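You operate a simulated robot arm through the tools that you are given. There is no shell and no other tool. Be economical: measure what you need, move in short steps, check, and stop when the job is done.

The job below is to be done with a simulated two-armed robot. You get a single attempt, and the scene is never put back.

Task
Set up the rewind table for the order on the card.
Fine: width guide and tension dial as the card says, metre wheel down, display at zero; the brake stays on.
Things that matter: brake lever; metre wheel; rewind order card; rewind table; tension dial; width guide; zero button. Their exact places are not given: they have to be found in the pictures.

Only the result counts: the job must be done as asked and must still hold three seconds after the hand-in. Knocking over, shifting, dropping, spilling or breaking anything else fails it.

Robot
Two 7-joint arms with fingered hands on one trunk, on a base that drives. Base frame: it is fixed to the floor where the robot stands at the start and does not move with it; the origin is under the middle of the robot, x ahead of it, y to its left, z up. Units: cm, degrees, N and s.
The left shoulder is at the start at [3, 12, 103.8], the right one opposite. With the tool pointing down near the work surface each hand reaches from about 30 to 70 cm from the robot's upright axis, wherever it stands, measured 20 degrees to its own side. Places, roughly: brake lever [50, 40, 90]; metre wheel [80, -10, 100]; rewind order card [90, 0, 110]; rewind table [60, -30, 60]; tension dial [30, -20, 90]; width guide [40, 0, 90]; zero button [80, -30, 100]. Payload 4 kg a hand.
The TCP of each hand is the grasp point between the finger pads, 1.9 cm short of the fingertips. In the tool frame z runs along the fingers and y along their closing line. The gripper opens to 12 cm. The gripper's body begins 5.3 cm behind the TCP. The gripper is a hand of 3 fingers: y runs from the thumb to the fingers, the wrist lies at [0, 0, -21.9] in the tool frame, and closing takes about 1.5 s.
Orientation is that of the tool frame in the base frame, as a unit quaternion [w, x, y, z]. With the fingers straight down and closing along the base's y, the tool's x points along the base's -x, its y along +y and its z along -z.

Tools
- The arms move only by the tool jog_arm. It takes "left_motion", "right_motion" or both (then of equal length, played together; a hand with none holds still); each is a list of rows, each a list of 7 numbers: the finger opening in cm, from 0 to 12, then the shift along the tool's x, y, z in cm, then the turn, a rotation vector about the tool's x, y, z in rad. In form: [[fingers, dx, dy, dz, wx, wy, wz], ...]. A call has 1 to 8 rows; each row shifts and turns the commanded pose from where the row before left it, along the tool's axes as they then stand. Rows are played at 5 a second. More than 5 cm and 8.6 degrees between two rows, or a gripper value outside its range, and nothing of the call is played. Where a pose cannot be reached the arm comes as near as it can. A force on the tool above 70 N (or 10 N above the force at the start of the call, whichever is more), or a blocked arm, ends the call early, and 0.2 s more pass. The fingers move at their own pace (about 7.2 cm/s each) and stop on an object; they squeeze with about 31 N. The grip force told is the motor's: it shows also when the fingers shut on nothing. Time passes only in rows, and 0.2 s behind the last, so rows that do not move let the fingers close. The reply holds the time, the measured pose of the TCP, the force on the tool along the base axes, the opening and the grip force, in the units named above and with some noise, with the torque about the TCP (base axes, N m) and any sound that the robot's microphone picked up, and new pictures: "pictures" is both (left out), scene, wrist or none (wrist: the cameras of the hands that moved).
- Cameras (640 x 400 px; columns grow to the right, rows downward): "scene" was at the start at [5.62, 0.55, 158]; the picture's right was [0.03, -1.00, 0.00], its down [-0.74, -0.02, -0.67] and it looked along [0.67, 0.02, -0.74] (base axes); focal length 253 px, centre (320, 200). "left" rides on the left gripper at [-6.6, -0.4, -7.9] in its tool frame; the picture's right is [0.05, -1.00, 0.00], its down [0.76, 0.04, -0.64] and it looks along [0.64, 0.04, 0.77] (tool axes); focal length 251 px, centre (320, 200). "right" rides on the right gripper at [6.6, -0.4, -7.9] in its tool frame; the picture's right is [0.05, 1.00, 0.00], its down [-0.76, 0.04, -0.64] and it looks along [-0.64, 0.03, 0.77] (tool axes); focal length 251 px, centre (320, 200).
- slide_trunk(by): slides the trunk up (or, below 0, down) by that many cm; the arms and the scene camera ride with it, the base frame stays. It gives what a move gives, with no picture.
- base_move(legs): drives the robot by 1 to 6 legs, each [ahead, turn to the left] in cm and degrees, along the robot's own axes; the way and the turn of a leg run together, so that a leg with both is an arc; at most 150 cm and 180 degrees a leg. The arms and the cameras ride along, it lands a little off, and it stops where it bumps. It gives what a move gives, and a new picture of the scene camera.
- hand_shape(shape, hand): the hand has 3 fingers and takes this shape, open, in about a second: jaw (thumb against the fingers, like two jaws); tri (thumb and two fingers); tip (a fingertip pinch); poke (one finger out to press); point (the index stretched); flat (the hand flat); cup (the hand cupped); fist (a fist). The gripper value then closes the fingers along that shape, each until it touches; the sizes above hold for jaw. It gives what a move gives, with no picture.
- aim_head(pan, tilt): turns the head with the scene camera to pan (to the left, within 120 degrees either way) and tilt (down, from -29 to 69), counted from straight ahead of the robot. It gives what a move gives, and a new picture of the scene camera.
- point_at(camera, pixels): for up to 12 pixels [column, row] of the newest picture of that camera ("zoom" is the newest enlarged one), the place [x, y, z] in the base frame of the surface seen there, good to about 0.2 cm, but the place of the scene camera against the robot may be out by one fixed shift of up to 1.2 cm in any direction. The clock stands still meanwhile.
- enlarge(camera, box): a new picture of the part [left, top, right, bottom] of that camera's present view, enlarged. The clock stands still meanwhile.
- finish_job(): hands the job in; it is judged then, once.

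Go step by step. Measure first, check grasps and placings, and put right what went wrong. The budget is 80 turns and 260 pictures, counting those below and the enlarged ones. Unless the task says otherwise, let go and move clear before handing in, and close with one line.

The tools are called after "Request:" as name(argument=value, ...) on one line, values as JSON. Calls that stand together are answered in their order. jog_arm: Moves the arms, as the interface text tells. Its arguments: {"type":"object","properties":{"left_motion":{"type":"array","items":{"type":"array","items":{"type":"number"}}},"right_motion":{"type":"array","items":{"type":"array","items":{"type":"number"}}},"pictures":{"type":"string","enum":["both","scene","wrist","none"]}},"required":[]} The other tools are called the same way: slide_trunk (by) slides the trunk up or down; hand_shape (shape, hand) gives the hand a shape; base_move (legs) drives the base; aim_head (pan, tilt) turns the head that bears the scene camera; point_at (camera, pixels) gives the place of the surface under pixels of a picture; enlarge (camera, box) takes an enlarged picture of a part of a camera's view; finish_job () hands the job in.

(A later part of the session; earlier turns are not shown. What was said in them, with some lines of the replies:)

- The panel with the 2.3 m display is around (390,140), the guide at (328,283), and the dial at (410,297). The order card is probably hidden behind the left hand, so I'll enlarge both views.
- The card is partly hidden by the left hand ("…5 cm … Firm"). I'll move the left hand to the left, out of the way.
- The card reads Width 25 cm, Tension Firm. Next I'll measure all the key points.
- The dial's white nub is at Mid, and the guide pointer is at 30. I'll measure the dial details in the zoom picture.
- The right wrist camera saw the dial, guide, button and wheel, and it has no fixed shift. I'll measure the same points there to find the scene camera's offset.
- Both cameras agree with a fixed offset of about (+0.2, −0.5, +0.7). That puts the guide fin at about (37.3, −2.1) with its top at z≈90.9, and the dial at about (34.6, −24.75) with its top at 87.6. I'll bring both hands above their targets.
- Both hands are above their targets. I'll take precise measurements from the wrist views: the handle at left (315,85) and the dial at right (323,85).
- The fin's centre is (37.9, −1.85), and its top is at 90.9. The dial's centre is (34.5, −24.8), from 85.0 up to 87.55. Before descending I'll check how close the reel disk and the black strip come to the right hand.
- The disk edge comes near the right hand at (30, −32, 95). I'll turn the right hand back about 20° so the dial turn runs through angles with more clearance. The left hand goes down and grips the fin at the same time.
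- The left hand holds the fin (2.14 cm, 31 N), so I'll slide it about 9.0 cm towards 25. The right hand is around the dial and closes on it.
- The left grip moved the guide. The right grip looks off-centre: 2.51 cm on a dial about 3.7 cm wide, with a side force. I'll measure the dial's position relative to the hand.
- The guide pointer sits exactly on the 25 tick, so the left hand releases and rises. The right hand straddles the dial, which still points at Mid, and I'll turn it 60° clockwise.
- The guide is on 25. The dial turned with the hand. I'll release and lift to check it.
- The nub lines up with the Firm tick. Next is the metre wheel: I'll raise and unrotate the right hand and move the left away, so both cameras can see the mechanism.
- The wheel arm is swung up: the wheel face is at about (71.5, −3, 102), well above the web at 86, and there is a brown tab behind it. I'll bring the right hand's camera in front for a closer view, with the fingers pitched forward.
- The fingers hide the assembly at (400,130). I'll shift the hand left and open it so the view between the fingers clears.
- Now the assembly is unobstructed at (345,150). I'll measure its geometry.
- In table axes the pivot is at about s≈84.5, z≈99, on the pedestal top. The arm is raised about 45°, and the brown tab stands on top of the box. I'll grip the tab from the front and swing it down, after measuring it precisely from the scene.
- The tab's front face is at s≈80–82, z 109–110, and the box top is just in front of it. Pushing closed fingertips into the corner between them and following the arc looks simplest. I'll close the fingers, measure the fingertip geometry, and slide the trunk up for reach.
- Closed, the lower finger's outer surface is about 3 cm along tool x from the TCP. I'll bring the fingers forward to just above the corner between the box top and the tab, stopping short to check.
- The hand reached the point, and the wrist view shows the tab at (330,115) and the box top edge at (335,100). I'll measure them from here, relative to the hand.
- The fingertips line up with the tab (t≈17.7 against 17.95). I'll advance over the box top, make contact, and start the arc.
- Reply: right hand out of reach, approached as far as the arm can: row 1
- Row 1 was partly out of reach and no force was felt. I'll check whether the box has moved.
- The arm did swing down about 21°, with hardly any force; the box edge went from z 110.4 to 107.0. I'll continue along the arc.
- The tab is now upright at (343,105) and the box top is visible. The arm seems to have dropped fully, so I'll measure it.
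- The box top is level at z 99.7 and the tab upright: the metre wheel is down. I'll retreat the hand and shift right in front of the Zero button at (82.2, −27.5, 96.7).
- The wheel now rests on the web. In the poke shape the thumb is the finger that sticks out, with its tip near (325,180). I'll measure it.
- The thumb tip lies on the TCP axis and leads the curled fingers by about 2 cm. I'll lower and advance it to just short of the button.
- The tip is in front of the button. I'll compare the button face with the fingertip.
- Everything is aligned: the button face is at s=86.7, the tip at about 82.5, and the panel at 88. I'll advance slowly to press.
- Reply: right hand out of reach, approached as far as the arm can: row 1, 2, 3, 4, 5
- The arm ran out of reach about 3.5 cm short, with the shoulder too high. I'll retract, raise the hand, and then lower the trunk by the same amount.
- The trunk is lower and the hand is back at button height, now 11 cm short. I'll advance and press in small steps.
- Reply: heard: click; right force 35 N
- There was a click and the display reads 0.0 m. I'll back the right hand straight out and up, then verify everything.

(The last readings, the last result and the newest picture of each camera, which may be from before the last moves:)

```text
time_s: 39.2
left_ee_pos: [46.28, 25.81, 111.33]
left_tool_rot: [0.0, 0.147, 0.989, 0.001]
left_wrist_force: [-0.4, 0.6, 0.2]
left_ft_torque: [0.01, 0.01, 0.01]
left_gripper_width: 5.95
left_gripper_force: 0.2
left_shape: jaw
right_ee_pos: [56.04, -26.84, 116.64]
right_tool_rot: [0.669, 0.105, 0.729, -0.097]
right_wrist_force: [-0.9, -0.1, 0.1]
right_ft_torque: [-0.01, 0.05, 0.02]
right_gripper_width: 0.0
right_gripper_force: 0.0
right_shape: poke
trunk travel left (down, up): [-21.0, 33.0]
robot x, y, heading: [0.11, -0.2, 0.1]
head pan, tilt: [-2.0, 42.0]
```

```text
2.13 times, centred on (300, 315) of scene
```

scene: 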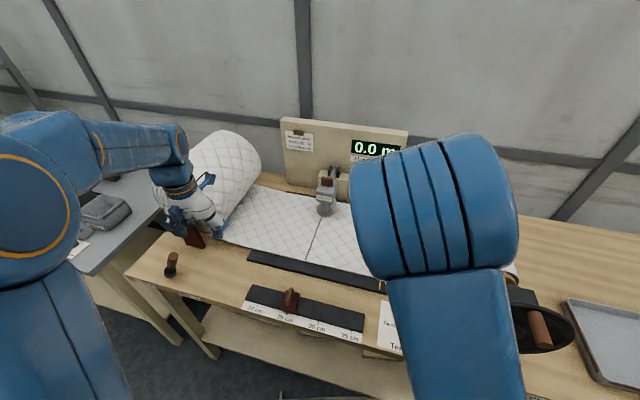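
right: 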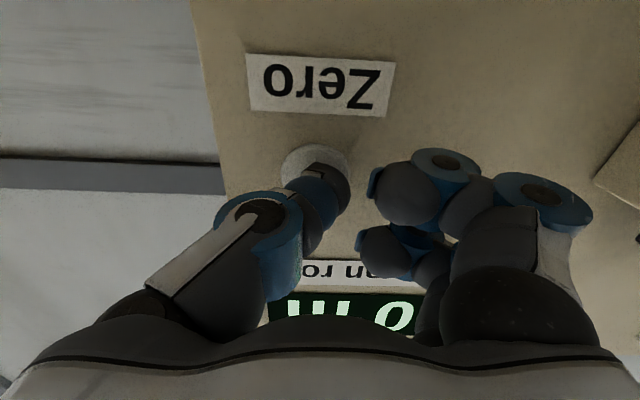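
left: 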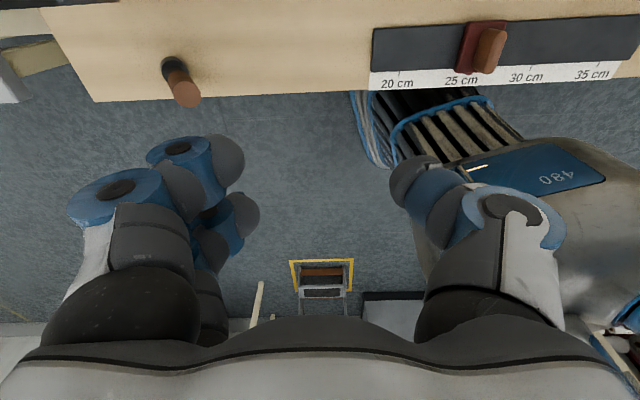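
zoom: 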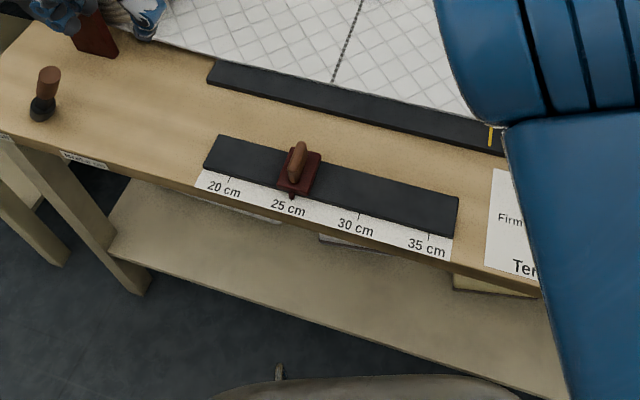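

The guide is on 25, the display reads 0.0 and the wheel is down. I'll move the right arm aside for one final close check of the dial and guide.

Request:
jog_arm(right_motion=[[0, -2, -4.5, 0, 0, 0, 0], [0, -2, -4.5, 0, 0, 0, 0], [0, -2, -4.5, 0, 0, 0, 0], [0, -2, -4.5, 0, 0, 0, 0]], pictures="scene")

Request:
enlarge(camera="scene", box=[240, 280, 368, 360])

Request:
enlarge(camera="scene", box=[370, 290, 450, 360])

Request:
enlarge(camera="scene", box=[130, 230, 210, 300])

```text
time_s: 40.2
left_ee_pos: [46.26, 25.77, 111.45]
left_tool_rot: [0.0, 0.147, 0.989, 0.0]
left_wrist_force: [-0.5, -0.7, 0.4]
left_ft_torque: [0.0, 0.0, -0.03]
left_gripper_width: 5.96
left_gripper_force: 0.1
left_shape: jaw
right_ee_pos: [51.64, -44.44, 124.44]
right_tool_rot: [0.669, 0.107, 0.729, -0.097]
right_wrist_force: [0.1, -0.5, -0.5]
right_ft_torque: [0.0, 0.01, -0.01]
right_gripper_width: 0.0
right_gripper_force: 0.1
right_shape: poke
trunk travel left (down, up): [-21.0, 33.0]
robot x, y, heading: [-0.17, 0.31, -0.0]
head pan, tilt: [-2.0, 42.0]
```

scene: 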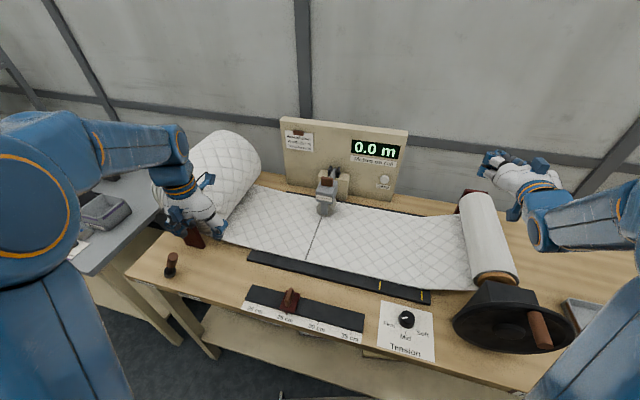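

```text
5.00 times, centred on (304, 320) of scene
```

zoom: 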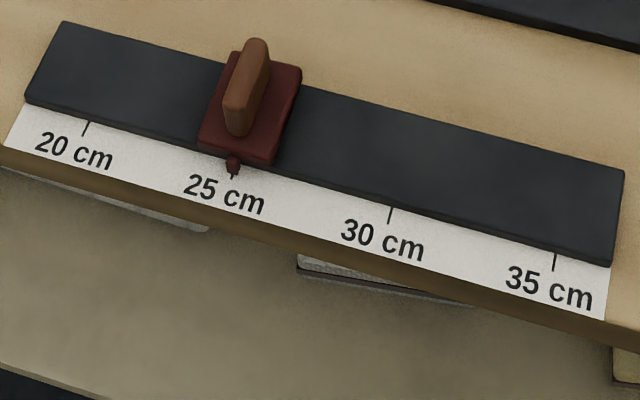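

```text
5.71 times, centred on (410, 325) of scene
```

zoom: 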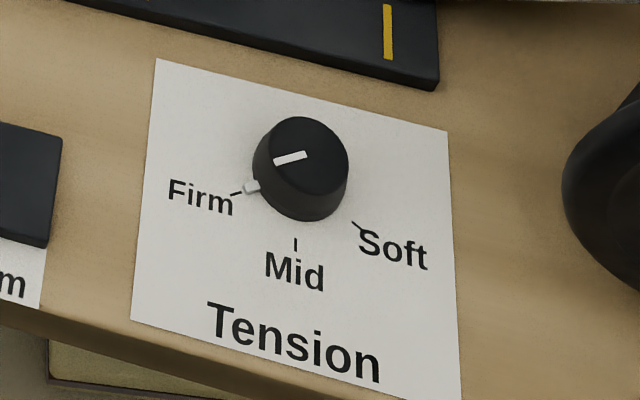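

```text
5.71 times, centred on (170, 265) of scene
```

zoom: 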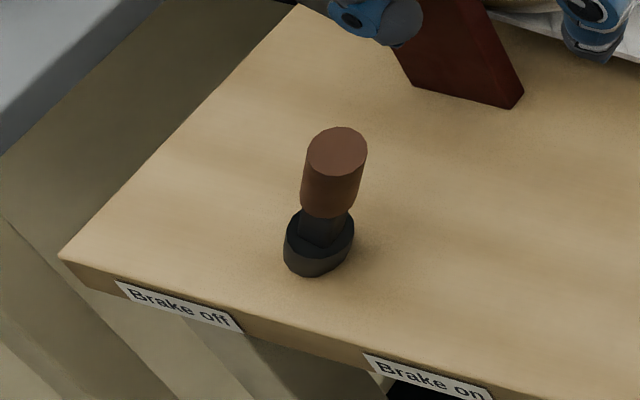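

The guide pointer is on 25, the dial nub on Firm, the wheel is down, the display reads 0.0 m, and the brake is untouched. Both hands are clear, so I'm handing in.

Request:
finish_job()

```text
The job is handed in.
```

The rewind table is set to the card: width guide at 25 cm, tension dial on Firm, metre wheel down and display at 0.0 m. I didn't touch the brake lever.
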